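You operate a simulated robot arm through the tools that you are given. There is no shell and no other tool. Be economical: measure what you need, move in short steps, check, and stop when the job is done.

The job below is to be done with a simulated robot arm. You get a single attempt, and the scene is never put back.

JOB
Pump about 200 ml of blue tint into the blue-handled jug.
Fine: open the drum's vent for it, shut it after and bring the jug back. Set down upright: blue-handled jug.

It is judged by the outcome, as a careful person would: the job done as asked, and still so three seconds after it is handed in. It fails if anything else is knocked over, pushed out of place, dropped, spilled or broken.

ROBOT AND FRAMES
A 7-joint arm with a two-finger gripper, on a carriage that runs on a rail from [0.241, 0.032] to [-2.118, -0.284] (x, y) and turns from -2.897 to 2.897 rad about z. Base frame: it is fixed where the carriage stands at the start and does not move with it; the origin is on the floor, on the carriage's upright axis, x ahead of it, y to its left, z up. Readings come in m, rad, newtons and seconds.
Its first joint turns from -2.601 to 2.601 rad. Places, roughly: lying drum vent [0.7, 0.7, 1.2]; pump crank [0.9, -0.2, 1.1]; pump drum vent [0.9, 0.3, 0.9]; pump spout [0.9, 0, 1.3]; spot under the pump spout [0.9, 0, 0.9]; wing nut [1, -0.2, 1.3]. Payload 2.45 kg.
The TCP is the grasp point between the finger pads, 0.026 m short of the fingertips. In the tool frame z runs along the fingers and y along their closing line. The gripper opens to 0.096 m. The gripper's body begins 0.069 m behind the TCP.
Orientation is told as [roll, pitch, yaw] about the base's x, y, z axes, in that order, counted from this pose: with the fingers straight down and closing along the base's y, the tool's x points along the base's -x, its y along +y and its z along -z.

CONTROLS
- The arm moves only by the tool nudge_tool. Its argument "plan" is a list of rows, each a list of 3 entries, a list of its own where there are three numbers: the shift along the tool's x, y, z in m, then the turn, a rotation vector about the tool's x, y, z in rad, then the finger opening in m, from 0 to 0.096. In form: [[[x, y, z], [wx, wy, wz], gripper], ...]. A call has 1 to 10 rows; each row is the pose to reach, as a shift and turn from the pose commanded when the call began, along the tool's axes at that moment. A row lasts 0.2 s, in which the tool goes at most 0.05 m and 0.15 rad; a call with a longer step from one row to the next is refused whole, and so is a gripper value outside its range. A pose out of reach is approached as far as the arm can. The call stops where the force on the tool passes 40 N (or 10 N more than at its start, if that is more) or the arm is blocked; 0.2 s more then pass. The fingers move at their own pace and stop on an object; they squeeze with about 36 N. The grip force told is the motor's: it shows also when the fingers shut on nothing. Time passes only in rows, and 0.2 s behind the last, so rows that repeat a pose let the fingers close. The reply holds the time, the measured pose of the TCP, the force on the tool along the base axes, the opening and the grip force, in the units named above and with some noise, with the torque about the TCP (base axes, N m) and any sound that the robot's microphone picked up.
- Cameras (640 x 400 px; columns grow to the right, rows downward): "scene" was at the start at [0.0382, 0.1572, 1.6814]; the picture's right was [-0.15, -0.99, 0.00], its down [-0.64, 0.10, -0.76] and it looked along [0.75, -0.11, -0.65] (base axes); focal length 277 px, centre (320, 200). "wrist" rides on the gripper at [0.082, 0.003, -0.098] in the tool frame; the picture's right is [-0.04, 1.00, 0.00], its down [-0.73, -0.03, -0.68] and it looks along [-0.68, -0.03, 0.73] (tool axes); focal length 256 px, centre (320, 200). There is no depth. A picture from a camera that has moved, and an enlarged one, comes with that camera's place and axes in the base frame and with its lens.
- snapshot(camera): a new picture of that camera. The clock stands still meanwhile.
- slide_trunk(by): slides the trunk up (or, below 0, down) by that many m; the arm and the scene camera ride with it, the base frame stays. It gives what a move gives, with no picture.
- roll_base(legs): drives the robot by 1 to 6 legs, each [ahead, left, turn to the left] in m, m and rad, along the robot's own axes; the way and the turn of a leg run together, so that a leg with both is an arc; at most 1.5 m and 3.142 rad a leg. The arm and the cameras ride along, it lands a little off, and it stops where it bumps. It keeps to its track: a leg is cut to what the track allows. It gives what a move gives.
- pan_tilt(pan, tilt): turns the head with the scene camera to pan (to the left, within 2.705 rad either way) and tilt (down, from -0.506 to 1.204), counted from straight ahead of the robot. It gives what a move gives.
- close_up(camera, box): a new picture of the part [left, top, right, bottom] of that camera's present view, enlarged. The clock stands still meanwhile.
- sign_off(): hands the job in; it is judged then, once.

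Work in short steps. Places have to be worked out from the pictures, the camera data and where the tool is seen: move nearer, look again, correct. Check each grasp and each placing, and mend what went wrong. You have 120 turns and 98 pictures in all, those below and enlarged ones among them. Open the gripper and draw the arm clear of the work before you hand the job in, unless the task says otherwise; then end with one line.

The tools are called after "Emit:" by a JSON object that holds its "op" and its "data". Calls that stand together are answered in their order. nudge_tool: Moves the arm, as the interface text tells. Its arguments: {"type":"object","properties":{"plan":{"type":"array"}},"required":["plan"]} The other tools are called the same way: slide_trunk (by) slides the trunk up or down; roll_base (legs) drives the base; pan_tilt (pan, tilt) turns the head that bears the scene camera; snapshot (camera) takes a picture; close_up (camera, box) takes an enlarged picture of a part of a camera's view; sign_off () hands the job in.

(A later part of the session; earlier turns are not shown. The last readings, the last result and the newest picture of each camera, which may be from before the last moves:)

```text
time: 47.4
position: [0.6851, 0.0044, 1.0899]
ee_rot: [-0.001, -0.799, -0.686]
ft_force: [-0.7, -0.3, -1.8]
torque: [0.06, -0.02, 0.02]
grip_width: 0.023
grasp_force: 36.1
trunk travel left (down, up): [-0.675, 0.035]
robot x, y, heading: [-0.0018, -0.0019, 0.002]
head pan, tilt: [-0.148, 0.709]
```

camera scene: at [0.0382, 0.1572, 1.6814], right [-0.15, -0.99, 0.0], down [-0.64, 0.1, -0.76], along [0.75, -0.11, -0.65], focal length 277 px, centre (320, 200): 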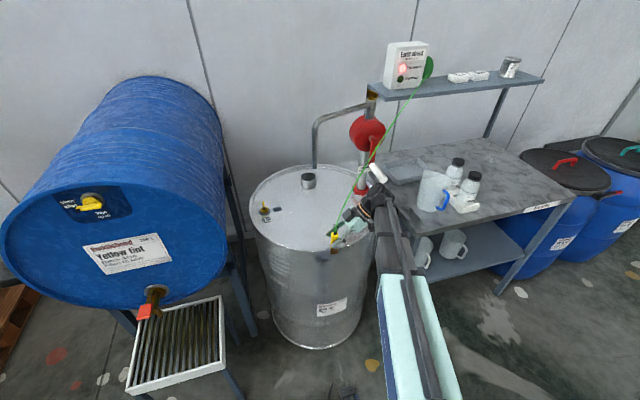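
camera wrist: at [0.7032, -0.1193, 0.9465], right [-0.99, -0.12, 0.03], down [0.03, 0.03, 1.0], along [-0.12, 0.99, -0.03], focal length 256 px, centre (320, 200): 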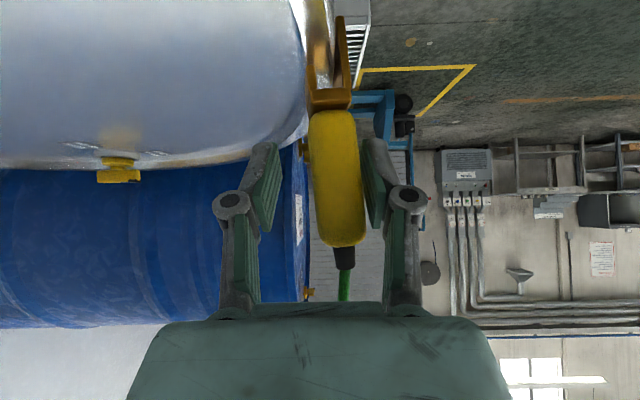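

The turn is done. I'm moving left to y about 0.2, clear of the spout, then driving the base forward 0.2 m.

Emit:
{"op": "nudge_tool", "data": {"plan": [[[0.0176, 0.031, -0.0182], [0, 0, 0], 0.0], [[0.0352, 0.062, -0.0364], [0, 0, 0], 0.0], [[0.0528, 0.093, -0.0546], [0, 0, 0], 0.0], [[0.0704, 0.124, -0.0728], [0, 0, 0], 0.0], [[0.088, 0.155, -0.091], [0, 0, 0], 0.0]]}}

Emit:
{"op": "roll_base", "data": {"legs": [[0.2, 0.026, 0]]}}

Emit:
{"op": "snapshot", "data": {"camera": "wrist"}}

Emit:
{"op": "snapshot", "data": {"camera": "scene"}}

```text
time: 48.6
position: [0.6847, 0.2058, 1.0902]
ee_rot: [-0.003, -0.799, -0.683]
ft_force: [-0.2, -1.4, -1.9]
torque: [0.03, 0.02, 0.0]
grip_width: 0.0232
grasp_force: 36.0
trunk travel left (down, up): [-0.675, 0.035]
robot x, y, heading: [0.0021, 0.0032, -0.001]
head pan, tilt: [-0.148, 0.709]
```

```text
time: 50.2
position: [0.886, 0.2339, 1.0915]
ee_rot: [0.0, -0.798, -0.683]
ft_force: [-0.1, -0.6, -1.0]
torque: [0.01, 0.04, 0.0]
grip_width: 0.0232
grasp_force: 36.3
trunk travel left (down, up): [-0.675, 0.035]
robot x, y, heading: [0.1997, 0.0241, -0.002]
head pan, tilt: [-0.148, 0.709]
```

```text
22 pictures are left
camera wrist: at [0.7894, 0.3177, 1.1003], right [0.65, 0.76, 0.03], down [0.0, -0.04, 1.0], along [0.76, -0.65, -0.03], focal length 256 px, centre (320, 200)
```

wrist: 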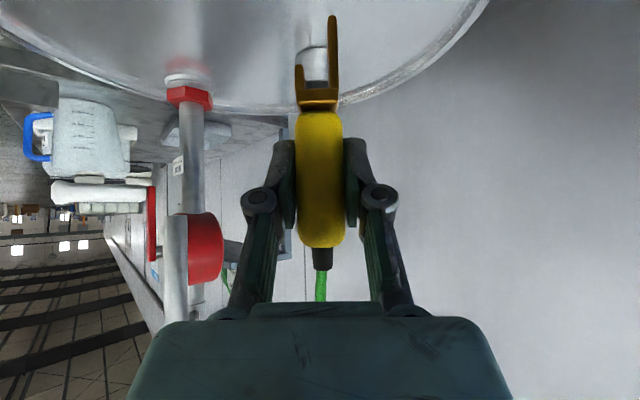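

```text
21 pictures are left
camera scene: at [0.2384, 0.1843, 1.6813], right [-0.15, -0.99, 0.0], down [-0.64, 0.1, -0.76], along [0.75, -0.11, -0.65], focal length 277 px, centre (320, 200)
```

scene: 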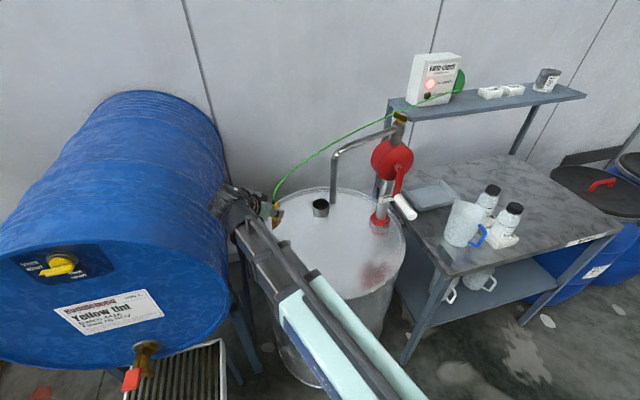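

The collar triangulates to centre (1.10, 0.053) with its rim at z about 0.91. I'm moving above its far-left wall with the long prong outside.

Emit:
{"op": "nudge_tool", "data": {"plan": [[[-0.0196, 0.0044, 0.0359], [0, 0, 0], 0.0], [[-0.0391, 0.0087, 0.0717], [0, 0, 0], 0.0], [[-0.0587, 0.0131, 0.1076], [0, 0, 0], 0.0], [[-0.0783, 0.0175, 0.1434], [0, 0, 0], 0.0], [[-0.0979, 0.0219, 0.1793], [0, 0, 0], 0.0], [[-0.1174, 0.0262, 0.2151], [0, 0, 0], 0.0], [[-0.137, 0.0306, 0.251], [0, 0, 0], 0.0]]}}

Emit:
{"op": "close_up", "data": {"camera": "wrist", "box": [240, 0, 400, 100]}}

Emit:
{"op": "close_up", "data": {"camera": "scene", "box": [288, 170, 352, 210]}}

```text
time: 51.8
position: [1.1179, 0.0841, 1.0131]
ee_rot: [-0.002, -0.797, -0.681]
ft_force: [0.3, -0.1, -1.3]
torque: [-0.05, 0.03, 0.01]
grip_width: 0.0233
grasp_force: 35.6
trunk travel left (down, up): [-0.675, 0.035]
robot x, y, heading: [0.2006, 0.0289, 0.004]
head pan, tilt: [-0.148, 0.709]
```

```text
4.00 times, centred on (320, 50) of wrist
camera zoom: at [1.0215, 0.1675, 1.0221], right [0.65, 0.76, 0.03], down [0.0, -0.04, 1.0], along [0.76, -0.65, -0.03], focal length 1024 px, centre (320, 800)
```

zoom: 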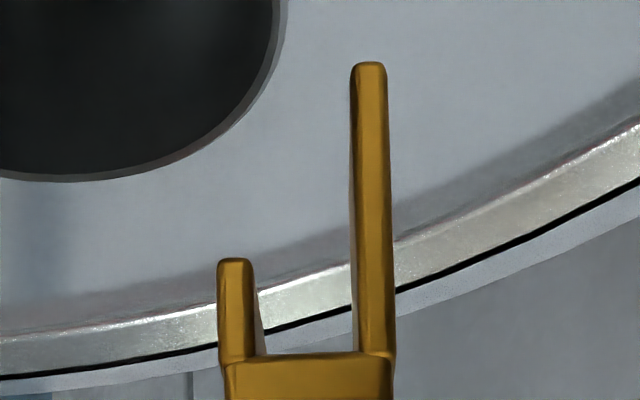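

```text
10.00 times, centred on (320, 190) of scene
camera zoom: at [0.2384, 0.1843, 1.6814], right [-0.15, -0.99, 0.0], down [-0.64, 0.1, -0.76], along [0.75, -0.11, -0.65], focal length 2772 px, centre (320, 300)
```

zoom: 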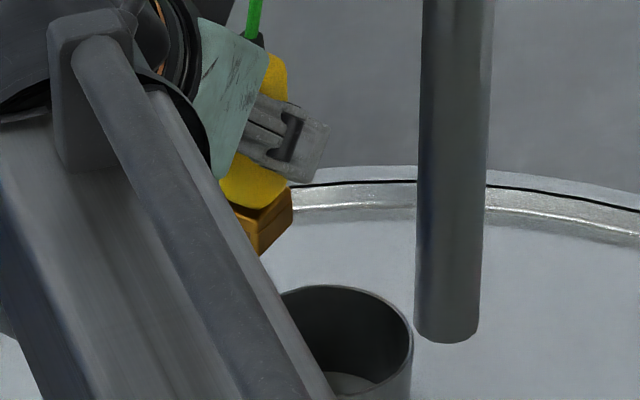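

The collar wall is thin (about 2 mm) and sits about 4.5 mm inward of the slot centre. I'm shifting in and lowering to straddle it without touching, watching the force.

Emit:
{"op": "nudge_tool", "data": {"plan": [[[0, -0.0045, 0], [0, 0, 0], 0.0], [[0.0143, -0.0045, 0.0139], [0, 0, 0], 0.0], [[0.0251, -0.0045, 0.0244], [0, 0, 0], 0.0], [[0.0301, -0.0045, 0.0293], [0, 0, 0], 0.0], [[0.033, -0.0045, 0.0321], [0, 0, 0], 0.0]]}}

Emit:
{"op": "close_up", "data": {"camera": "wrist", "box": [240, 0, 400, 100]}}

Emit:
{"op": "close_up", "data": {"camera": "scene", "box": [400, 50, 480, 100]}}

```text
time: 53.0
position: [1.1151, 0.0792, 0.9719]
ee_rot: [0.001, -0.806, -0.683]
ft_force: [4.4, 2.7, 27.5]
torque: [-0.16, -0.22, 0.04]
grip_width: 0.0239
grasp_force: 36.3
trunk travel left (down, up): [-0.675, 0.035]
robot x, y, heading: [0.2045, 0.0266, 0.002]
head pan, tilt: [-0.148, 0.709]
```

```text
4.00 times, centred on (320, 50) of wrist
camera zoom: at [1.0182, 0.1636, 0.9814], right [0.65, 0.76, 0.03], down [-0.01, -0.04, 1.0], along [0.76, -0.65, -0.02], focal length 1024 px, centre (320, 800)
```

zoom: 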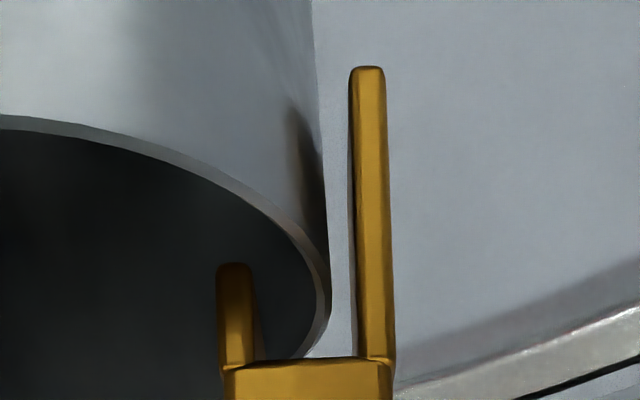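

```text
8.00 times, centred on (440, 75) of scene
camera zoom: at [0.2349, 0.1841, 1.6821], right [-0.15, -0.99, 0.0], down [-0.64, 0.1, -0.76], along [0.75, -0.11, -0.65], focal length 2217 px, centre (-640, 1200)
```

zoom: 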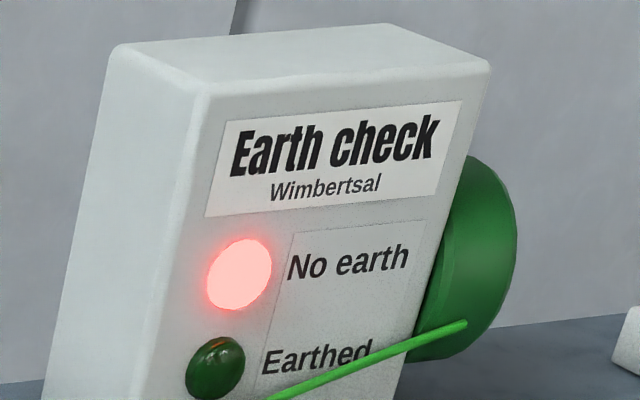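

The collar turned out to be solid to the fork (short prong stopped at its rim level) and still reads "No earth", so I'm leaving it. The short prong's length matches the rim's recess, so the rim must be right; I likely had the clamp tilted so the long tip touched the drum wall first. I'm backing off for another try at the front rim with the top tilted inward.

Emit:
{"op": "nudge_tool", "data": {"plan": [[[-0.0287, 0, -0.0279], [0, 0, 0], 0.0], [[-0.0574, 0, -0.0558], [0, 0, 0], 0.0], [[-0.075, 0, -0.073], [0, 0, 0], 0.0], [[-0.055, -0.004, -0.109], [0, 0, 0], 0.0], [[-0.035, -0.009, -0.145], [0, 0, 0], 0.0], [[-0.0155, -0.013, -0.181], [0, 0, 0], 0.0], [[0.004, -0.017, -0.217], [0, 0, 0], 0.0], [[0.0235, -0.0215, -0.2528], [0, 0, 0], 0.0], [[0.043, -0.026, -0.2887], [0, 0, 0], 0.0]]}}

Emit:
{"op": "roll_base", "data": {"legs": [[-0.2, -0.026, 0]]}}

```text
time: 55.0
position: [0.9134, 0.2091, 1.1398]
ee_rot: [-0.003, -0.8, -0.682]
ft_force: [-0.1, 0.2, -1.5]
torque: [-0.05, 0.01, -0.02]
grip_width: 0.0232
grasp_force: 35.8
trunk travel left (down, up): [-0.675, 0.035]
robot x, y, heading: [0.1987, 0.0285, -0.002]
head pan, tilt: [-0.148, 0.709]
```

```text
time: 56.6
position: [0.7162, 0.1834, 1.1404]
ee_rot: [-0.001, -0.8, -0.681]
ft_force: [-0.2, 0.6, -2.2]
torque: [0.03, 0.0, 0.0]
grip_width: 0.0234
grasp_force: 36.4
trunk travel left (down, up): [-0.675, 0.035]
robot x, y, heading: [-0.0018, 0.0026, 0.0]
head pan, tilt: [-0.148, 0.709]
```

I'm rotating to yaw about 1.3 over the front rim, away from the crank.

Emit:
{"op": "nudge_tool", "data": {"plan": [[[0.004, -0.007, 0.005], [-0.1015, 0, -0.0986], 0.0], [[0.008, -0.014, 0.009], [-0.203, 0, -0.1973], 0.0], [[0.012, -0.022, 0.014], [-0.3044, 0, -0.2959], 0.0], [[0.015, -0.029, 0.019], [-0.406, 0, -0.3945], 0.0], [[0.019, -0.036, 0.023], [-0.5073, 0, -0.4931], 0.0], [[0.023, -0.043, 0.028], [-0.6087, 0, -0.5918], 0.0], [[0.027, -0.05, 0.033], [-0.7102, 0, -0.6904], 0.0], [[0.031, -0.057, 0.037], [-0.8116, 0, -0.789], 0.0], [[0.035, -0.065, 0.042], [-0.9131, 0, -0.8876], 0.0], [[0.0384, -0.0718, 0.0466], [-1.0146, 0, -0.9863], 0.0]]}}

Emit:
{"op": "nudge_tool", "data": {"plan": [[[0, 0, 0], [-0.1015, 0, -0.0986], 0.0], [[0, 0, 0], [-0.203, 0, -0.1973], 0.0], [[0, 0, 0], [-0.3044, 0, -0.2959], 0.0], [[0, 0, 0], [-0.406, 0, -0.3945], 0.0]]}}

Emit:
{"op": "close_up", "data": {"camera": "wrist", "box": [256, 0, 384, 80]}}

```text
time: 58.8
position: [0.6761, 0.1233, 1.0801]
ee_rot: [0.003, -0.8, 0.733]
ft_force: [0.0, -0.1, -1.3]
torque: [-0.02, -0.01, 0.04]
grip_width: 0.0233
grasp_force: 35.9
trunk travel left (down, up): [-0.675, 0.035]
robot x, y, heading: [0.0017, -0.0014, 0.004]
head pan, tilt: [-0.148, 0.709]
```

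```text
time: 59.8
position: [0.6762, 0.1231, 1.0795]
ee_rot: [0.001, -0.798, 1.299]
ft_force: [1.2, -0.6, -1.7]
torque: [-0.01, 0.02, 0.02]
grip_width: 0.0233
grasp_force: 36.0
trunk travel left (down, up): [-0.675, 0.035]
robot x, y, heading: [0.0014, -0.0026, 0.001]
head pan, tilt: [-0.148, 0.709]
```

```text
5.00 times, centred on (320, 40) of wrist
camera zoom: at [0.6402, 0.0031, 1.0895], right [-0.96, 0.29, 0.03], down [0.04, 0.02, 1.0], along [0.29, 0.96, -0.03], focal length 1280 px, centre (320, 1000)
```

zoom: 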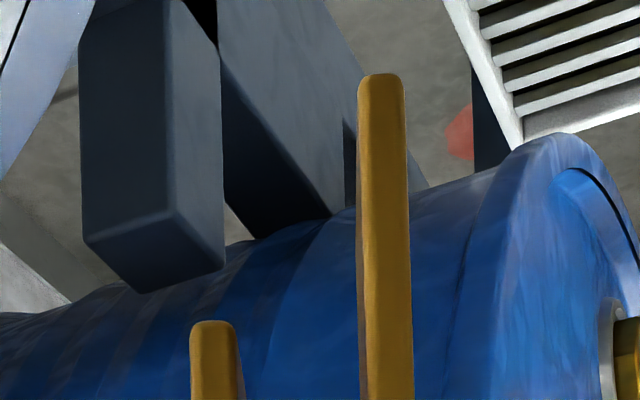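

The clamp hangs straight in the grip. The rim's inner side is sloped, which explains the shallow engagement. When I released it earlier it stood by itself with no load on the fingers, so I'll seat it at the front rim and release it fully this time.

Emit:
{"op": "nudge_tool", "data": {"plan": [[[0.023, -0.0032, 0.0257], [0, 0, 0], 0.0], [[0.046, -0.0064, 0.0513], [0, 0, 0], 0.0], [[0.069, -0.0096, 0.077], [0, 0, 0], 0.0], [[0.092, -0.0128, 0.1026], [0, 0, 0], 0.0], [[0.092, -0.0148, 0.1026], [0, 0, 0], 0.0], [[0.0934, -0.0165, 0.104], [0, 0, 0], 0.0]]}}

Emit:
{"op": "close_up", "data": {"camera": "wrist", "box": [270, 20, 366, 80]}}

```text
time: 61.2
position: [0.6957, 0.1285, 0.9395]
ee_rot: [0.003, -0.799, 1.297]
ft_force: [0.1, -1.2, -1.3]
torque: [0.0, -0.01, 0.02]
grip_width: 0.0233
grasp_force: 35.8
trunk travel left (down, up): [-0.675, 0.035]
robot x, y, heading: [0.0006, 0.0042, 0.004]
head pan, tilt: [-0.148, 0.709]
```

```text
6.67 times, centred on (318, 50) of wrist
camera zoom: at [0.6585, 0.0077, 0.9495], right [-0.95, 0.3, 0.03], down [0.04, 0.02, 1.0], along [0.3, 0.96, -0.03], focal length 1707 px, centre (333, 1200)
```

zoom: 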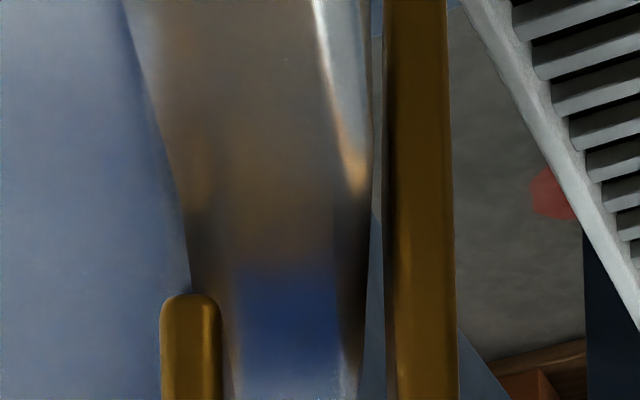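

Now both gaps are visible and there's no load. I'm nudging 1.2 mm inward, lowering 2 mm, and releasing to 45 mm while reading the forces.

Emit:
{"op": "nudge_tool", "data": {"plan": [[[0, -0.0012, 0], [0, 0, 0], 0.0], [[0.0014, -0.0012, 0.0014], [0, 0, 0], 0.0], [[0.0014, -0.0012, 0.0014], [0, 0, 0], 0.028], [[0.0014, -0.0012, 0.0014], [0, 0, 0], 0.045], [[0.0014, -0.0012, 0.0014], [0, 0, 0], 0.045], [[0.0014, -0.0012, 0.0014], [0, 0, 0], 0.06]]}}

Emit:
{"op": "close_up", "data": {"camera": "wrist", "box": [240, 0, 400, 100]}}

Emit:
{"op": "snapshot", "data": {"camera": "scene"}}

```text
time: 62.6
position: [0.6956, 0.1269, 0.9381]
ee_rot: [0.001, -0.799, 1.295]
ft_force: [0.3, 0.5, -0.2]
torque: [-0.01, -0.01, 0.0]
grip_width: 0.0601
grasp_force: 0.0
trunk travel left (down, up): [-0.675, 0.035]
robot x, y, heading: [0.0018, -0.0012, 0.001]
head pan, tilt: [-0.148, 0.709]
```

```text
4.00 times, centred on (320, 50) of wrist
camera zoom: at [0.6594, 0.0074, 0.9478], right [-0.95, 0.3, 0.03], down [0.04, 0.02, 1.0], along [0.3, 0.96, -0.03], focal length 1024 px, centre (320, 800)
```

zoom: 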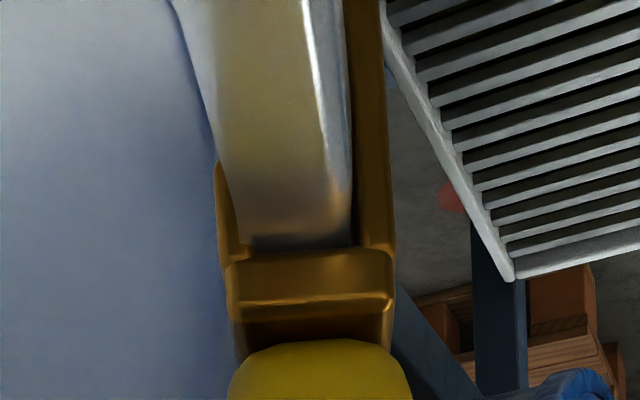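

```text
13 pictures are left
camera scene: at [0.0399, 0.1576, 1.6814], right [-0.15, -0.99, 0.0], down [-0.64, 0.1, -0.76], along [0.75, -0.11, -0.65], focal length 277 px, centre (320, 200)
```

scene: 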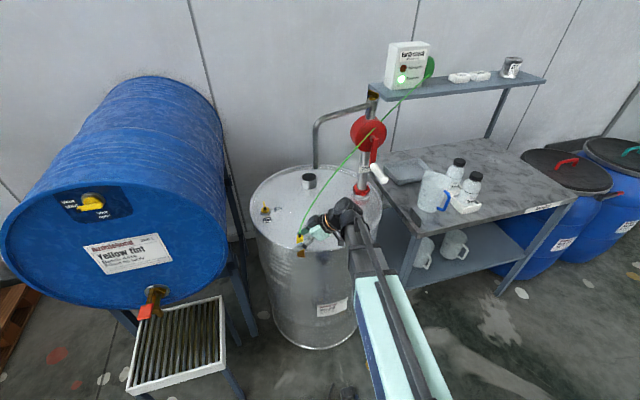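

It dropped on when released: the fork is fully seated on the rim and the green "Earthed" light is on. I'm withdrawing the hand along its fingers and then taking an enlarged look at the vent.

Emit:
{"op": "nudge_tool", "data": {"plan": [[[0, 0, -0.03], [0, 0, 0], 0.07], [[0, 0, -0.07], [0, 0, 0], 0.08], [[0, 0, -0.11], [0, 0, 0], 0.08], [[-0.03, 0, -0.14], [0, 0, 0], 0.08]]}}

Emit:
{"op": "close_up", "data": {"camera": "scene", "box": [248, 190, 296, 220]}}

```text
time: 63.6
position: [0.675, 0.0508, 1.0569]
ee_rot: [0.002, -0.8, 1.297]
ft_force: [0.2, -0.4, -1.2]
torque: [0.02, 0.02, 0.01]
grip_width: 0.0804
grasp_force: 0.0
trunk travel left (down, up): [-0.675, 0.035]
robot x, y, heading: [0.0019, 0.0025, 0.002]
head pan, tilt: [-0.148, 0.709]
```

```text
13.33 times, centred on (272, 205) of scene
camera zoom: at [0.0398, 0.1573, 1.6814], right [-0.15, -0.99, 0.0], down [-0.64, 0.1, -0.76], along [0.75, -0.11, -0.65], focal length 3696 px, centre (960, 133)
```

zoom: 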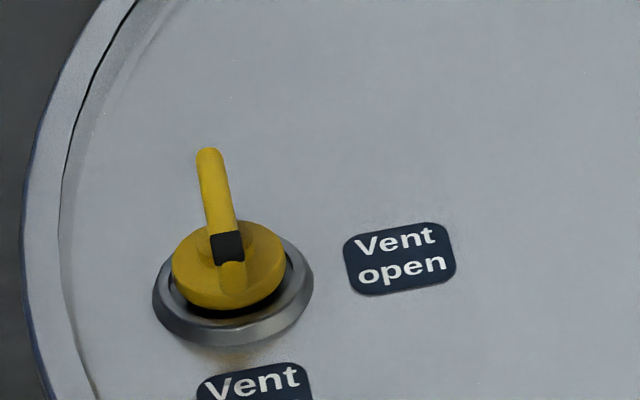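

The knob's short nose points at "Vent shut" and its long tail points away (+x). Opening means turning it 90° so the nose points to "open" (-y) and the tail to +y. I'm bringing the hand vertical above the tail.

Emit:
{"op": "nudge_tool", "data": {"plan": [[[-0.012, 0, -0.0116], [0, 0.1333, 0], 0.05], [[-0.0239, 0, -0.0232], [0, 0.2667, 0], 0.05], [[-0.0358, 0, -0.0348], [0, 0.4, 0], 0.05], [[-0.0478, 0, -0.0465], [0, 0.5333, 0], 0.05], [[-0.0598, 0, -0.0581], [0, 0.6667, 0], 0.05], [[-0.0717, 0, -0.0697], [0, 0.8, 0], 0.05]]}}

Emit:
{"op": "nudge_tool", "data": {"plan": [[[-0.0258, -0.0014, 0], [0, 0, 0.1441], 0.05], [[-0.0516, -0.0028, 0], [0, 0, 0.2882], 0.05], [[-0.0773, -0.0043, 0], [0, 0, 0.4323], 0.05], [[-0.1031, -0.0057, 0], [0, 0, 0.5764], 0.05], [[-0.1289, -0.0071, 0], [0, 0, 0.7206], 0.05], [[-0.1547, -0.0085, 0], [0, 0, 0.8647], 0.05], [[-0.1804, -0.01, 0], [0, 0, 1.0088], 0.05], [[-0.2062, -0.0114, 0], [0, 0, 1.1529], 0.05], [[-0.232, -0.0128, 0], [0, 0, 1.297], 0.05]]}}

```text
time: 65.0
position: [0.6755, 0.0517, 1.1574]
ee_rot: [0.002, 0.003, 1.296]
ft_force: [0.8, 0.2, 0.1]
torque: [0.01, 0.01, -0.04]
grip_width: 0.0501
grasp_force: 0.0
trunk travel left (down, up): [-0.675, 0.035]
robot x, y, heading: [0.0005, -0.0014, 0.007]
head pan, tilt: [-0.148, 0.709]
```

```text
time: 67.0
position: [0.7508, 0.2717, 1.1559]
ee_rot: [-0.003, 0.001, -0.002]
ft_force: [-0.4, 0.1, -0.3]
torque: [-0.01, 0.0, 0.02]
grip_width: 0.0499
grasp_force: 0.1
trunk travel left (down, up): [-0.675, 0.035]
robot x, y, heading: [0.0018, 0.0026, 0.004]
head pan, tilt: [-0.148, 0.709]
```

Reach there is near the limit from the start position, so I'm driving the base forward 0.15 m and then coming down above the tail.

Emit:
{"op": "roll_base", "data": {"legs": [[0.15, 0.02, 0]]}}

Emit:
{"op": "nudge_tool", "data": {"plan": [[[-0.0086, -0.005, 0.04], [0, 0, 0], 0.05], [[-0.0172, -0.01, 0.08], [0, 0, 0], 0.05], [[-0.0258, -0.015, 0.12], [0, 0, 0], 0.05], [[-0.0344, -0.02, 0.16], [0, 0, 0], 0.05], [[-0.043, -0.025, 0.195], [0, 0, 0], 0.05]]}}

Emit:
{"op": "snapshot", "data": {"camera": "wrist"}}

```text
time: 68.4
position: [0.8991, 0.2932, 1.1562]
ee_rot: [0.0, 0.002, 0.002]
ft_force: [0.9, -0.6, -0.1]
torque: [0.03, 0.04, 0.01]
grip_width: 0.0501
grasp_force: 0.1
trunk travel left (down, up): [-0.675, 0.035]
robot x, y, heading: [0.1511, 0.0239, 0.002]
head pan, tilt: [-0.148, 0.709]
```

```text
time: 69.6
position: [0.9417, 0.2661, 0.9625]
ee_rot: [0.0, 0.002, 0.001]
ft_force: [-0.4, -1.1, -0.1]
torque: [-0.02, 0.03, 0.01]
grip_width: 0.0498
grasp_force: 0.0
trunk travel left (down, up): [-0.675, 0.035]
robot x, y, heading: [0.1528, 0.0216, 0.008]
head pan, tilt: [-0.148, 0.709]
```

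```text
11 pictures are left
camera wrist: at [0.8608, 0.2715, 1.0601], right [0.04, 1.0, 0.0], down [0.73, -0.03, 0.68], along [0.68, -0.03, -0.74], focal length 256 px, centre (320, 200)
```

wrist: 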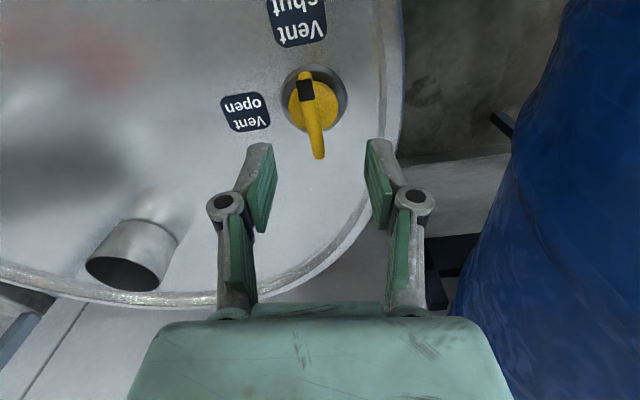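

Knob centre is about (0.922, 0.263) and the tail tip (0.961, 0.267). I'm lowering onto the tail and closing.

Emit:
{"op": "nudge_tool", "data": {"plan": [[[-0.0113, 0.0004, 0.02], [0, 0, 0], 0.05], [[-0.0113, 0.0004, 0.04], [0, 0, 0], 0.05], [[-0.0113, 0.0004, 0.0555], [0, 0, 0], 0.05], [[-0.0113, 0.0004, 0.0555], [0, 0, 0], 0.0], [[-0.0113, 0.0004, 0.0555], [0, 0, 0], 0.0]]}}

```text
time: 70.8
position: [0.9546, 0.2631, 0.9089]
ee_rot: [-0.003, -0.001, 0.002]
ft_force: [6.6, -20.3, 19.0]
torque: [-0.63, 0.26, 1.13]
grip_width: 0.0149
grasp_force: 35.7
trunk travel left (down, up): [-0.675, 0.035]
robot x, y, heading: [0.1478, 0.0196, 0.003]
head pan, tilt: [-0.148, 0.709]
```

I gripped something 15 mm wide with side load and upward contact, so a fingertip is probably on the flange. I'm opening, raising 5 mm, moving slightly towards the tip and closing again.

Emit:
{"op": "nudge_tool", "data": {"plan": [[[0, 0, 0], [0, 0, 0], 0.04], [[0, 0, -0.005], [0, 0, -0.05], 0.04], [[-0.003, 0.002, -0.005], [0, 0, -0.05], 0.04], [[-0.003, 0.002, -0.005], [0, 0, -0.05], 0.0], [[-0.003, 0.002, -0.005], [0, 0, -0.05], 0.0]]}}

Emit:
{"op": "close_up", "data": {"camera": "wrist", "box": [240, 50, 400, 150]}}

```text
time: 72.0
position: [0.9564, 0.2651, 0.9117]
ee_rot: [-0.003, 0.001, 0.05]
ft_force: [5.9, -21.8, -0.3]
torque: [-0.45, -0.27, 0.84]
grip_width: 0.0101
grasp_force: 36.0
trunk travel left (down, up): [-0.675, 0.035]
robot x, y, heading: [0.1482, 0.0236, 0.003]
head pan, tilt: [-0.148, 0.709]
```

```text
4.00 times, centred on (320, 100) of wrist
camera zoom: at [0.8764, 0.2657, 1.0092], right [-0.01, 1.0, 0.0], down [0.74, 0.01, 0.68], along [0.68, 0.0, -0.74], focal length 1024 px, centre (320, 600)
```

zoom: 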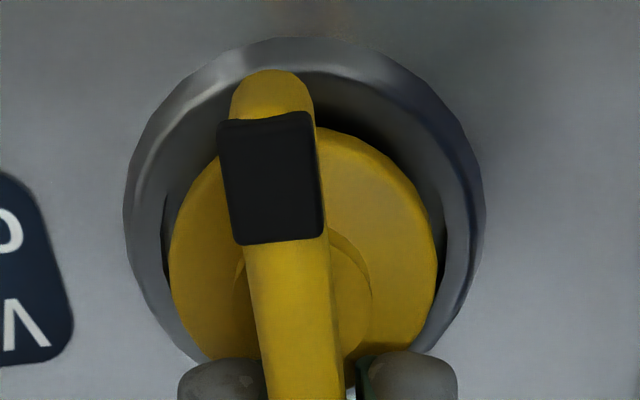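

The bar is now held square between the fingers. I'm turning it counter-clockwise along the arc, in two halves.

Emit:
{"op": "nudge_tool", "data": {"plan": [[[0.0006, 0.0041, 0], [0, 0, -0.15], 0.0], [[0.0019, 0.0091, 0], [0, 0, -0.3], 0.0], [[0.0041, 0.0139, 0], [0, 0, -0.45], 0.0], [[0.0068, 0.0182, 0], [0, 0, -0.6], 0.0], [[0.0102, 0.0221, 0], [0, 0, -0.75], 0.0]]}}

```text
time: 72.6
position: [0.9557, 0.2685, 0.9108]
ee_rot: [-0.015, 0.003, 0.34]
ft_force: [2.4, -6.7, 0.8]
torque: [-0.27, -0.15, 0.12]
grip_width: 0.0092
grasp_force: 35.9
trunk travel left (down, up): [-0.675, 0.035]
robot x, y, heading: [0.1507, 0.0207, 0.001]
head pan, tilt: [-0.148, 0.709]
stopped in row 3: the force on the tool passed its limit at 42 N (the readings are from after the stop); the commanded pose is now the measured one
```

The tail did follow (grip narrowed to 9 mm at yaw 0.34). The stop came from my centre estimate being about 5 mm off in y. I'm continuing about the corrected centre (0.923, 0.257).

Emit:
{"op": "nudge_tool", "data": {"plan": [[[0.0002, 0.0041, 0], [0, 0, -0.12], 0.0], [[0.001, 0.0082, 0], [0, 0, -0.24], 0.0], [[0.0022, 0.0123, 0], [0, 0, -0.36], 0.0], [[0.0039, 0.016, 0], [0, 0, -0.48], 0.0], [[0.006, 0.0196, 0], [0, 0, -0.6], 0.0], [[0.0086, 0.0228, 0], [0, 0, -0.72], 0.0]]}}

```text
time: 73.6
position: [0.9522, 0.278, 0.9099]
ee_rot: [-0.024, 0.012, 0.789]
ft_force: [4.8, -4.3, -0.3]
torque: [-0.29, -0.04, 0.13]
grip_width: 0.0089
grasp_force: 36.0
trunk travel left (down, up): [-0.675, 0.035]
robot x, y, heading: [0.1516, 0.0205, -0.006]
head pan, tilt: [-0.148, 0.709]
stopped in row 4: the force on the tool passed its limit at 41 N (the readings are from after the stop); the commanded pose is now the measured one
```

It's turning: yaw is now 0.79. The points fit a centre near (0.9375, 0.263) with a smaller radius of about 20 mm, so I continue on that arc.

Emit:
{"op": "nudge_tool", "data": {"plan": [[[0.0002, 0.0026, 0], [0, 0, -0.13], 0.0], [[0.0007, 0.0051, 0], [0, 0, -0.26], 0.0], [[0.0015, 0.0076, 0], [0, 0, -0.39], 0.0], [[0.0027, 0.0099, 0], [0, 0, -0.52], 0.0], [[0.0041, 0.0121, 0], [0, 0, -0.65], 0.0], [[0.0058, 0.0141, 0], [0, 0, -0.78], 0.0]]}}

Emit:
{"op": "close_up", "data": {"camera": "scene", "box": [220, 180, 316, 240]}}

```text
time: 75.0
position: [0.937, 0.2834, 0.9116]
ee_rot: [-0.008, 0.024, 1.57]
ft_force: [10.4, -17.3, 0.0]
torque: [0.49, -0.25, 0.22]
grip_width: 0.0088
grasp_force: 36.5
trunk travel left (down, up): [-0.675, 0.035]
robot x, y, heading: [0.154, 0.0229, 0.004]
head pan, tilt: [-0.148, 0.709]
```

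```text
6.67 times, centred on (268, 210) of scene
camera zoom: at [0.1917, 0.1756, 1.6816], right [-0.15, -0.99, 0.0], down [-0.64, 0.1, -0.76], along [0.75, -0.11, -0.65], focal length 1848 px, centre (667, 133)
```

zoom: 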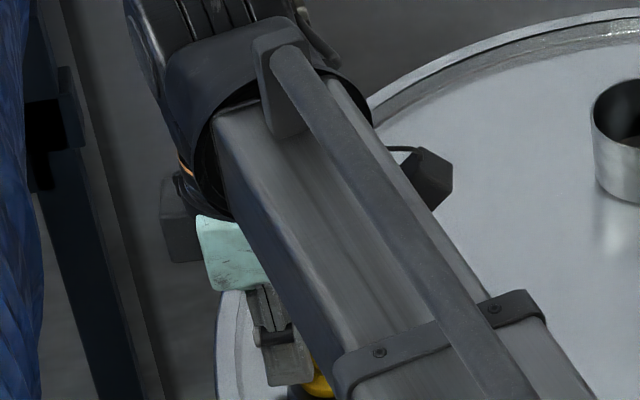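

The hand is at yaw 1.57 with the bar still aligned between the pads, so the vent is at "open". I'm releasing, rising and swinging back clear.

Emit:
{"op": "nudge_tool", "data": {"plan": [[[0, 0, 0], [0, 0, 0], 0.04], [[0, 0, 0], [0, 0, 0], 0.05], [[0, 0, -0.05], [0, 0, 0], 0.05], [[0, 0, -0.1], [0, 0, 0], 0.05], [[0, 0, -0.15], [0, 0, 0], 0.05], [[0, 0, -0.2], [0, 0, 0], 0.05], [[0, 0, -0.24], [0, 0, 0], 0.05]]}}

Emit:
{"op": "nudge_tool", "data": {"plan": [[[0, 0.024, 0], [0, 0, 0.15], 0.06], [[0, 0.048, 0], [0, 0, 0.3], 0.06], [[0, 0.072, 0], [0, 0, 0.45], 0.06], [[0, 0.096, 0], [0, 0, 0.6], 0.06], [[0, 0.12, 0], [0, 0, 0.75], 0.06], [[0, 0.144, 0], [0, 0, 0.9], 0.06], [[0, 0.168, 0], [0, 0, 1.05], 0.06], [[0, 0.192, 0], [0, 0, 1.2], 0.06], [[0, 0.216, 0], [0, 0, 1.35], 0.06], [[0, 0.24, 0], [0, 0, 1.5], 0.06]]}}

Emit:
{"op": "snapshot", "data": {"camera": "scene"}}

```text
time: 76.6
position: [0.9333, 0.2896, 1.1527]
ee_rot: [-0.007, 0.024, 1.57]
ft_force: [0.2, -0.5, 1.0]
torque: [0.0, -0.03, 0.01]
grip_width: 0.0498
grasp_force: 0.1
trunk travel left (down, up): [-0.675, 0.035]
robot x, y, heading: [0.1555, 0.0217, 0.006]
head pan, tilt: [-0.148, 0.709]
```

```text
time: 78.8
position: [0.6924, 0.2903, 1.1495]
ee_rot: [-0.026, -0.005, 0.068]
ft_force: [-0.9, 0.2, 0.5]
torque: [0.02, -0.04, -0.01]
grip_width: 0.0597
grasp_force: 0.1
trunk travel left (down, up): [-0.675, 0.035]
robot x, y, heading: [0.1476, 0.0209, 0.004]
head pan, tilt: [-0.148, 0.709]
```

```text
8 pictures are left
camera scene: at [0.1902, 0.1776, 1.6814], right [-0.15, -0.99, 0.0], down [-0.64, 0.1, -0.76], along [0.75, -0.11, -0.65], focal length 277 px, centre (320, 200)
```

scene: 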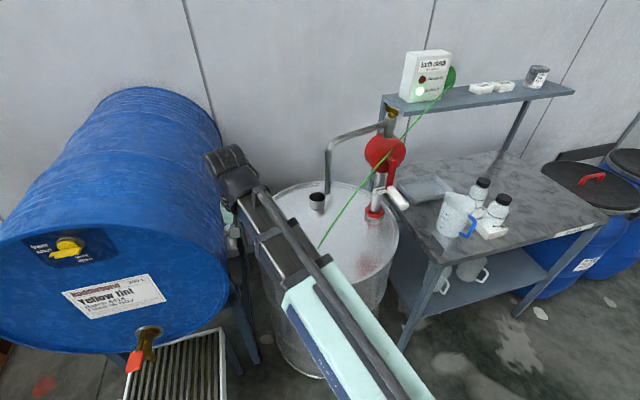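

The light is still green. Combining three views puts the handle's bar at about (0.812, -0.481, 0.94) and the jug's centre at (0.896, -0.455). I'm crossing to the right in front of everything, aligning the yaw with the handle.

Emit:
{"op": "nudge_tool", "data": {"plan": [[[0.013, -0.0425, 0], [-0.003, 0, -0.025], 0.06], [[0.026, -0.085, 0], [-0.006, 0, -0.05], 0.06], [[0.039, -0.1275, 0], [-0.009, 0, -0.074], 0.06], [[0.052, -0.17, 0], [-0.012, 0, -0.099], 0.06], [[0.064, -0.2125, 0], [-0.014, 0, -0.123], 0.06], [[0.077, -0.255, 0], [-0.017, 0, -0.148], 0.06], [[0.09, -0.298, 0], [-0.02, 0, -0.173], 0.06], [[0.103, -0.34, 0], [-0.023, 0, -0.197], 0.06], [[0.116, -0.383, 0], [-0.026, 0, -0.222], 0.06]]}}

```text
time: 80.8
position: [0.6074, -0.1016, 1.1554]
ee_rot: [0.001, -0.007, 0.294]
ft_force: [0.3, 0.6, -0.4]
torque: [-0.01, 0.0, -0.02]
grip_width: 0.0597
grasp_force: 0.1
out of reach, approached as far as the arm can: row 8, 9
trunk travel left (down, up): [-0.675, 0.035]
robot x, y, heading: [0.1513, 0.0206, 0.0]
head pan, tilt: [-0.148, 0.709]
```

Now to the pre-grasp pose 0.1 m behind the handle, pitching the hand forward.

Emit:
{"op": "nudge_tool", "data": {"plan": [[[-0.0014, -0.0422, 0.0145], [0, -0.08, 0], 0.06], [[-0.0028, -0.0844, 0.029], [0, -0.16, 0], 0.06], [[-0.0042, -0.1266, 0.0435], [0, -0.24, 0], 0.06], [[-0.0056, -0.1688, 0.058], [0, -0.32, 0], 0.06], [[-0.007, -0.211, 0.0725], [0, -0.4, 0], 0.06], [[-0.0084, -0.2532, 0.087], [0, -0.48, 0], 0.06], [[-0.0098, -0.2954, 0.1015], [0, -0.56, 0], 0.06], [[-0.0112, -0.3376, 0.116], [0, -0.64, 0], 0.06], [[-0.0126, -0.3798, 0.1305], [0, -0.72, 0], 0.06], [[-0.014, -0.422, 0.145], [0, -0.8, 0], 0.06]]}}

Emit:
{"op": "snapshot", "data": {"camera": "wrist"}}

```text
time: 83.0
position: [0.7456, -0.5013, 1.0094]
ee_rot: [0.002, -0.804, 0.292]
ft_force: [0.6, -0.2, -0.2]
torque: [0.0, -0.01, 0.02]
grip_width: 0.0601
grasp_force: 0.0
trunk travel left (down, up): [-0.675, 0.035]
robot x, y, heading: [0.1547, 0.0173, 0.0]
head pan, tilt: [-0.148, 0.709]
```

```text
7 pictures are left
camera wrist: at [0.6227, -0.5338, 1.0185], right [-0.26, 0.96, 0.03], down [0.03, -0.02, 1.0], along [0.96, 0.26, -0.02], focal length 256 px, centre (320, 200)
```

wrist: 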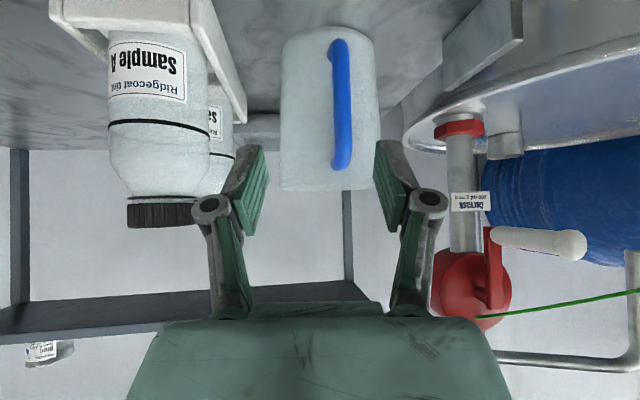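

The handle is edge-on in view, 16 mm to the +y side of my line and about 0.2 m from the camera. I'm shifting 16 mm, advancing 0.105 m along the fingers, and closing.

Emit:
{"op": "nudge_tool", "data": {"plan": [[[0, 0.016, 0], [0, 0, 0], 0.06], [[0, 0.016, 0.035], [0, 0, 0], 0.06], [[0, 0.016, 0.07], [0, 0, 0], 0.06], [[0, 0.016, 0.105], [0, 0, 0], 0.06], [[0, 0.016, 0.105], [0, 0, 0], 0.0], [[0, 0.016, 0.105], [0, 0, 0], 0.0], [[0, 0.016, 0.105], [0, 0, 0], 0.0]]}}

```text
time: 84.6
position: [0.8127, -0.4629, 0.9353]
ee_rot: [0.002, -0.802, 0.291]
ft_force: [0.4, -0.6, 1.9]
torque: [-0.04, -0.23, 0.0]
grip_width: 0.0086
grasp_force: 35.7
trunk travel left (down, up): [-0.675, 0.035]
robot x, y, heading: [0.1525, 0.0181, 0.0]
head pan, tilt: [-0.148, 0.709]
```

The handle is held (8.6 mm). I'm lifting the jug straight up 0.16 m and checking the load.

Emit:
{"op": "nudge_tool", "data": {"plan": [[[-0.0143, 0, -0.0139], [0, 0, 0], 0.0], [[-0.0358, 0, -0.0349], [0, 0, 0], 0.0], [[-0.0645, 0, -0.0627], [0, 0, 0], 0.0], [[-0.0932, 0, -0.0906], [0, 0, 0], 0.0], [[-0.1147, 0, -0.1115], [0, 0, 0], 0.0], [[-0.1147, 0, -0.1115], [0, 0, 0], 0.0]]}}

Emit:
{"op": "roll_base", "data": {"legs": [[-0.15, -0.02, 0]]}}

Emit:
{"op": "snapshot", "data": {"camera": "scene"}}

```text
time: 86.0
position: [0.8108, -0.465, 1.0977]
ee_rot: [0.004, -0.803, 0.29]
ft_force: [0.4, 0.3, -1.1]
torque: [0.01, 0.06, 0.02]
grip_width: 0.0084
grasp_force: 36.4
trunk travel left (down, up): [-0.675, 0.035]
robot x, y, heading: [0.1536, 0.022, 0.002]
head pan, tilt: [-0.148, 0.709]
```

```text
time: 87.4
position: [0.6618, -0.4848, 1.0981]
ee_rot: [0.001, -0.802, 0.293]
ft_force: [0.5, 0.1, -0.3]
torque: [-0.03, 0.02, -0.02]
grip_width: 0.0086
grasp_force: 35.6
trunk travel left (down, up): [-0.675, 0.035]
robot x, y, heading: [0.0058, -0.0012, -0.0]
head pan, tilt: [-0.148, 0.709]
```

```text
6 pictures are left
camera scene: at [0.0411, 0.1576, 1.6814], right [-0.15, -0.99, 0.0], down [-0.64, 0.1, -0.76], along [0.75, -0.11, -0.65], focal length 277 px, centre (320, 200)
```

scene: 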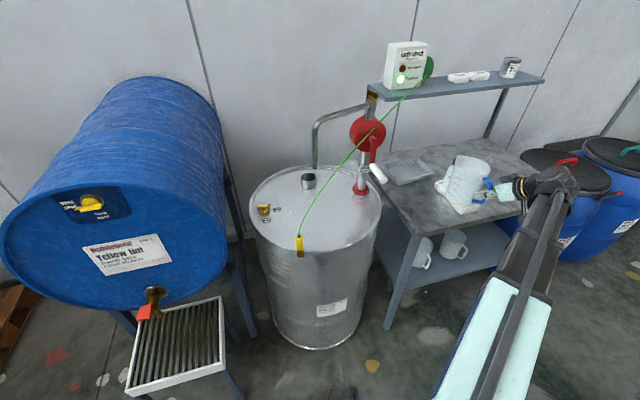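

The jug is up and level, and the light is still green. I'm sweeping it left in front of the crank, to in front of the drum.

Emit:
{"op": "nudge_tool", "data": {"plan": [[[-0.0084, 0.0475, 0.0086], [0, 0, 0], 0.0], [[-0.0168, 0.0951, 0.0173], [0, 0, 0], 0.0], [[-0.0252, 0.1426, 0.0259], [0, 0, 0], 0.0], [[-0.0336, 0.1901, 0.0345], [0, 0, 0], 0.0], [[-0.042, 0.2377, 0.0432], [0, 0, 0], 0.0], [[-0.0504, 0.2852, 0.0518], [0, 0, 0], 0.0], [[-0.0588, 0.3327, 0.0604], [0, 0, 0], 0.0], [[-0.0672, 0.3802, 0.069], [0, 0, 0], 0.0], [[-0.0756, 0.4278, 0.0777], [0, 0, 0], 0.0], [[-0.084, 0.4753, 0.0863], [0, 0, 0], 0.0]]}}

```text
time: 89.6
position: [0.6602, 0.0055, 1.1011]
ee_rot: [0.002, -0.802, 0.292]
ft_force: [0.4, -1.0, -0.8]
torque: [-0.01, 0.04, -0.02]
grip_width: 0.0083
grasp_force: 36.4
out of reach, approached as far as the arm can: row 9, 10
trunk travel left (down, up): [-0.675, 0.035]
robot x, y, heading: [0.0011, 0.0013, -0.002]
head pan, tilt: [-0.148, 0.709]
```

The jug centre is about (0.743, 0.014) with its base at z 1.026. I'm lowering so the rim passes under the spout, then moving forward until the jug is under it.

Emit:
{"op": "nudge_tool", "data": {"plan": [[[0.0287, 0, 0.0279], [0, 0, 0], 0.0], [[0.0573, 0, 0.0557], [0, 0, 0], 0.0], [[0.086, 0, 0.0836], [0, 0, 0], 0.0], [[0.0615, -0.0063, 0.1088], [0, 0, 0], 0.0], [[0.037, -0.0126, 0.134], [0, 0, 0], 0.0], [[0.0125, -0.0189, 0.1592], [0, 0, 0], 0.0], [[-0.012, -0.0252, 0.1844], [0, 0, 0], 0.0]]}}

Emit:
{"op": "close_up", "data": {"camera": "scene", "box": [224, 110, 416, 230]}}

```text
time: 91.2
position: [0.8038, 0.0211, 0.9814]
ee_rot: [0.001, -0.803, 0.292]
ft_force: [0.3, -0.3, 0.1]
torque: [-0.01, 0.04, 0.02]
grip_width: 0.0084
grasp_force: 36.1
out of reach, approached as far as the arm can: row 1, 2, 3
trunk travel left (down, up): [-0.675, 0.035]
robot x, y, heading: [0.0031, -0.0005, 0.001]
head pan, tilt: [-0.148, 0.709]
```

```text
3.33 times, centred on (320, 170) of scene
camera zoom: at [0.0418, 0.1576, 1.6814], right [-0.15, -0.99, 0.0], down [-0.64, 0.1, -0.76], along [0.75, -0.11, -0.65], focal length 924 px, centre (320, 300)
```

zoom: 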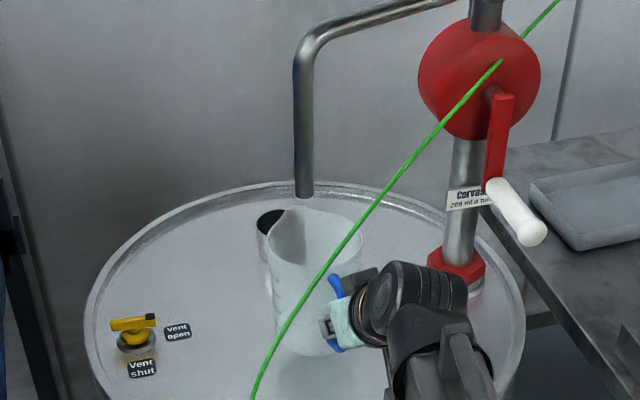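

The vent's nose now points at "Vent open". The jug's rim centre is about (0.887, 0.038), right under the spout at (0.888, 0.05). I'm lowering it onto the lid.

Emit:
{"op": "nudge_tool", "data": {"plan": [[[0.0143, 0, 0.0139], [0, 0, 0], 0.0], [[0.0215, 0, 0.0209], [0, 0, 0], 0.0], [[0.0244, 0, 0.0237], [0, 0, 0], 0.0], [[0.0258, 0, 0.0251], [0, 0, 0], 0.0], [[0.0272, 0, 0.0265], [0, 0, 0], 0.0]]}}

```text
time: 92.4
position: [0.8014, 0.0209, 0.9442]
ee_rot: [0.003, -0.802, 0.292]
ft_force: [0.3, 0.0, -0.8]
torque: [-0.01, 0.02, -0.05]
grip_width: 0.0084
grasp_force: 36.2
trunk travel left (down, up): [-0.675, 0.035]
robot x, y, heading: [0.0023, 0.0026, 0.003]
head pan, tilt: [-0.148, 0.709]
```

No contact yet; I'm going on in small steps.

Emit:
{"op": "nudge_tool", "data": {"plan": [[[0.0014, 0, 0.0014], [0, 0, 0], 0.0], [[0.0025, 0, 0.0024], [0, 0, 0], 0.0], [[0.0036, 0, 0.0035], [0, 0, 0], 0.0]]}}

```text
time: 93.2
position: [0.8022, 0.0202, 0.9418]
ee_rot: [0.0, -0.807, 0.29]
ft_force: [-2.1, 0.4, 22.3]
torque: [0.11, -0.59, -0.01]
grip_width: 0.0084
grasp_force: 36.0
trunk travel left (down, up): [-0.675, 0.035]
robot x, y, heading: [0.0024, 0.0008, 0.004]
head pan, tilt: [-0.148, 0.709]
```

The jug is on the lid. I'm easing up 2 mm, releasing, and withdrawing along the fingers.

Emit:
{"op": "nudge_tool", "data": {"plan": [[[-0.0018, 0, -0.0017], [0, 0, 0], 0.0], [[-0.0018, 0, -0.0017], [0, 0, 0], 0.03], [[-0.0018, 0, -0.0017], [0, 0, 0], 0.06], [[-0.0018, 0, -0.0317], [0, 0, 0], 0.06], [[-0.0018, 0, -0.0717], [0, 0, 0], 0.06], [[-0.0018, 0, -0.1117], [0, 0, 0], 0.06], [[-0.0018, 0, -0.1417], [0, 0, 0], 0.06]]}}

```text
time: 94.8
position: [0.7058, -0.0081, 1.0392]
ee_rot: [0.003, -0.803, 0.292]
ft_force: [0.3, -0.8, -0.3]
torque: [-0.01, 0.0, 0.0]
grip_width: 0.06
grasp_force: 0.0
trunk travel left (down, up): [-0.675, 0.035]
robot x, y, heading: [0.0033, 0.0026, 0.002]
head pan, tilt: [-0.148, 0.709]
```

The jug stands under the spout. The crank handle triangulates along x from about 0.93 to its end at (0.814, -0.193, 1.073), and the hub is near (0.935, -0.182, 1.176). I'm moving to a pre-grasp above and behind the handle.

Emit:
{"op": "nudge_tool", "data": {"plan": [[[-0.0164, -0.0387, -0.0127], [0.0419, 0, 0.0407], 0.07], [[-0.0328, -0.0774, -0.0254], [0.0838, 0, 0.0814], 0.07], [[-0.0491, -0.1162, -0.0381], [0.1256, 0, 0.1221], 0.07], [[-0.0655, -0.1549, -0.0508], [0.1675, 0, 0.1628], 0.07], [[-0.0819, -0.1936, -0.0635], [0.2094, 0, 0.2035], 0.07]]}}

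Emit:
{"op": "snapshot", "data": {"camera": "wrist"}}

```text
time: 96.0
position: [0.773, -0.1919, 1.1429]
ee_rot: [0.003, -0.801, -0.004]
ft_force: [-1.0, 0.2, -0.1]
torque: [0.04, 0.02, 0.0]
grip_width: 0.0698
grasp_force: 0.1
trunk travel left (down, up): [-0.675, 0.035]
robot x, y, heading: [0.0021, 0.0007, -0.006]
head pan, tilt: [-0.148, 0.709]
```

```text
4 pictures are left
camera wrist: at [0.6462, -0.1863, 1.1524], right [0.03, 1.0, 0.03], down [0.02, -0.03, 1.0], along [1.0, -0.03, -0.02], focal length 256 px, centre (320, 200)
```

wrist: 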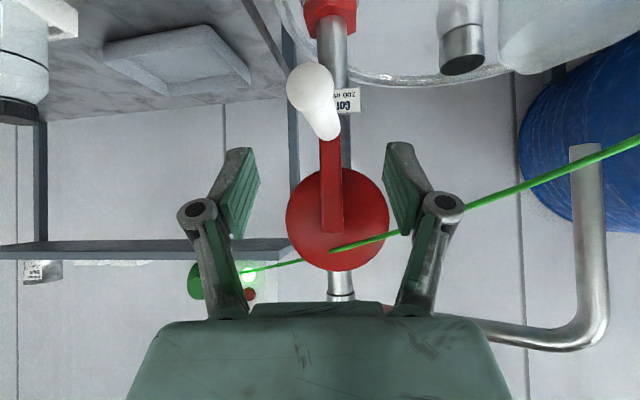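

The handle lies from (0.939, -0.187) to (0.814, -0.196) at z about 1.073, and the hub is at about (y -0.179, z 1.166). I'm advancing 0.102 m and closing on the handle.

Emit:
{"op": "nudge_tool", "data": {"plan": [[[0, -0.001, 0.035], [0, 0, 0], 0.07], [[0, -0.001, 0.07], [0, 0, 0], 0.07], [[0, -0.001, 0.102], [0, 0, 0], 0.07], [[0, -0.001, 0.102], [0, 0, 0], 0.0], [[0, -0.001, 0.102], [0, 0, 0], 0.0], [[0, -0.001, 0.102], [0, 0, 0], 0.0]]}}

```text
time: 97.4
position: [0.845, -0.1919, 1.07]
ee_rot: [0.002, -0.799, 0.0]
ft_force: [3.4, -0.2, -0.5]
torque: [-0.08, 0.48, 1.94]
grip_width: 0.0339
grasp_force: 36.1
trunk travel left (down, up): [-0.675, 0.035]
robot x, y, heading: [0.0002, 0.0007, 0.001]
head pan, tilt: [-0.148, 0.709]
```

I have the handle (34 mm). I'm starting gently, clockwise as seen from the front (bottom towards +y).

Emit:
{"op": "nudge_tool", "data": {"plan": [[[0.0001, 0.0144, 0.0001], [0, 0, 0], 0.0], [[-0.0014, 0.0287, -0.0014], [0, 0, 0], 0.0], [[-0.0044, 0.0425, -0.0043], [0, 0, 0], 0.0], [[-0.0089, 0.0555, -0.0086], [0, 0, 0], 0.0]]}}

```text
time: 98.4
position: [0.8436, -0.1382, 1.0856]
ee_rot: [0.003, -0.806, -0.004]
ft_force: [-11.8, -9.5, 9.1]
torque: [0.0, 0.18, 1.26]
grip_width: 0.0337
grasp_force: 35.7
trunk travel left (down, up): [-0.675, 0.035]
robot x, y, heading: [0.0079, 0.0037, -0.001]
head pan, tilt: [-0.148, 0.709]
```

It turns with about 10 N. The forces say my radius was slightly large, so I'm continuing with r about 0.0915 up to the left side.

Emit:
{"op": "nudge_tool", "data": {"plan": [[[-0.0071, 0.0102, -0.0069], [0, 0, 0], 0.0], [[-0.0138, 0.0203, -0.0134], [0, 0, 0], 0.0], [[-0.0214, 0.0289, -0.0208], [0, 0, 0], 0.0], [[-0.0299, 0.0358, -0.0291], [0, 0, 0], 0.0], [[-0.0391, 0.0408, -0.038], [0, 0, 0], 0.0], [[-0.0487, 0.0439, -0.0473], [0, 0, 0], 0.0]]}}

```text
time: 99.8
position: [0.8431, -0.0949, 1.1528]
ee_rot: [0.003, -0.803, -0.001]
ft_force: [-24.7, -10.3, 0.6]
torque: [0.01, 0.02, 1.09]
grip_width: 0.0319
grasp_force: 36.5
trunk travel left (down, up): [-0.675, 0.035]
robot x, y, heading: [0.0017, -0.0006, 0.002]
head pan, tilt: [-0.148, 0.709]
```

I'm past the left side. I'm easing 4 mm back in x to relieve the axial load and continuing over the top with r about 0.090.

Emit:
{"op": "nudge_tool", "data": {"plan": [[[-0.007, -0.0005, -0.0124], [0, 0, 0], 0.0], [[-0.0166, -0.0015, -0.0218], [0, 0, 0], 0.0], [[-0.026, -0.0045, -0.0309], [0, 0, 0], 0.0], [[-0.0351, -0.0094, -0.0397], [0, 0, 0], 0.0], [[-0.0434, -0.0162, -0.0479], [0, 0, 0], 0.0], [[-0.051, -0.0246, -0.0552], [0, 0, 0], 0.0], [[-0.0576, -0.0345, -0.0616], [0, 0, 0], 0.0]]}}

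```text
time: 101.4
position: [0.8469, -0.123, 1.237]
ee_rot: [0.003, -0.808, 0.001]
ft_force: [22.6, 19.8, 15.1]
torque: [-0.14, 0.2, 1.5]
grip_width: 0.0315
grasp_force: 36.0
trunk travel left (down, up): [-0.675, 0.035]
robot x, y, heading: [0.0054, 0.0025, 0.0]
head pan, tilt: [-0.148, 0.709]
```

Four points now fit a clean circle: centre (-0.191, 1.1675), r = 0.0975. I'm continuing over the top and down the right side on that.

Emit:
{"op": "nudge_tool", "data": {"plan": [[[-0.0105, -0.0067, -0.006], [0, 0, 0], 0.0], [[-0.016, -0.0192, -0.0113], [0, 0, 0], 0.0], [[-0.0202, -0.0326, -0.0154], [0, 0, 0], 0.0], [[-0.0228, -0.0467, -0.0179], [0, 0, 0], 0.0], [[-0.024, -0.0612, -0.0191], [0, 0, 0], 0.0], [[-0.0235, -0.0758, -0.0186], [0, 0, 0], 0.0], [[-0.0215, -0.0902, -0.0166], [0, 0, 0], 0.0]]}}

```text
time: 102.4
position: [0.8511, -0.1668, 1.2614]
ee_rot: [0.004, -0.808, 0.003]
ft_force: [13.7, -0.8, -0.7]
torque: [0.02, -0.06, 2.22]
grip_width: 0.0314
grasp_force: 35.6
trunk travel left (down, up): [-0.675, 0.035]
robot x, y, heading: [0.006, -0.0003, -0.001]
head pan, tilt: [-0.148, 0.709]
stopped in row 4: the force on the tool passed its limit at 45 N (the readings are from after the stop); the commanded pose is now the measured one
```

The stop was mostly axial load; the position fits the circle (angle 2.89 rad). I'm continuing with a 4 mm allowance in x.

Emit:
{"op": "nudge_tool", "data": {"plan": [[[-0.005, -0.0136, 0.0008], [0, 0, 0], 0.0], [[-0.0053, -0.0282, 0.0005], [0, 0, 0], 0.0], [[-0.0042, -0.0428, 0.0016], [0, 0, 0], 0.0], [[-0.0014, -0.0569, 0.0042], [0, 0, 0], 0.0], [[0.0028, -0.0702, 0.0083], [0, 0, 0], 0.0], [[0.0084, -0.0826, 0.0138], [0, 0, 0], 0.0], [[0.0153, -0.0937, 0.0205], [0, 0, 0], 0.0]]}}

```text
time: 103.5
position: [0.859, -0.2264, 1.259]
ee_rot: [0.001, -0.815, 0.005]
ft_force: [13.0, 0.1, 0.4]
torque: [-0.06, 0.37, 1.79]
grip_width: 0.0314
grasp_force: 35.7
trunk travel left (down, up): [-0.675, 0.035]
robot x, y, heading: [0.0018, 0.0042, 0.0]
head pan, tilt: [-0.148, 0.709]
stopped in row 5: the force on the tool passed its limit at 43 N (the readings are from after the stop); the commanded pose is now the measured one
```

The tapered handle draws the grip forward a little, but the crank is following the circle (angle 3.51). I'm continuing down the right side with smaller steps.

Emit:
{"op": "nudge_tool", "data": {"plan": [[[0.0039, -0.0106, 0.0038], [0, 0, 0], 0.0], [[0.0082, -0.0206, 0.008], [0, 0, 0], 0.0], [[0.0135, -0.0298, 0.0131], [0, 0, 0], 0.0], [[0.0194, -0.0381, 0.0189], [0, 0, 0], 0.0], [[0.026, -0.0452, 0.0253], [0, 0, 0], 0.0], [[0.0332, -0.0513, 0.0323], [0, 0, 0], 0.0], [[0.0408, -0.0561, 0.0397], [0, 0, 0], 0.0], [[0.0488, -0.0595, 0.0475], [0, 0, 0], 0.0]]}}

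```text
time: 104.3
position: [0.8632, -0.253, 1.2457]
ee_rot: [0.0, -0.824, 0.007]
ft_force: [14.1, 1.5, -0.2]
torque: [-0.09, 0.44, 1.85]
grip_width: 0.0315
grasp_force: 36.6
trunk travel left (down, up): [-0.675, 0.035]
robot x, y, heading: [0.0034, -0.0029, 0.0]
head pan, tilt: [-0.148, 0.709]
stopped in row 4: the force on the tool passed its limit at 42 N (the readings are from after the stop); the commanded pose is now the measured one
```

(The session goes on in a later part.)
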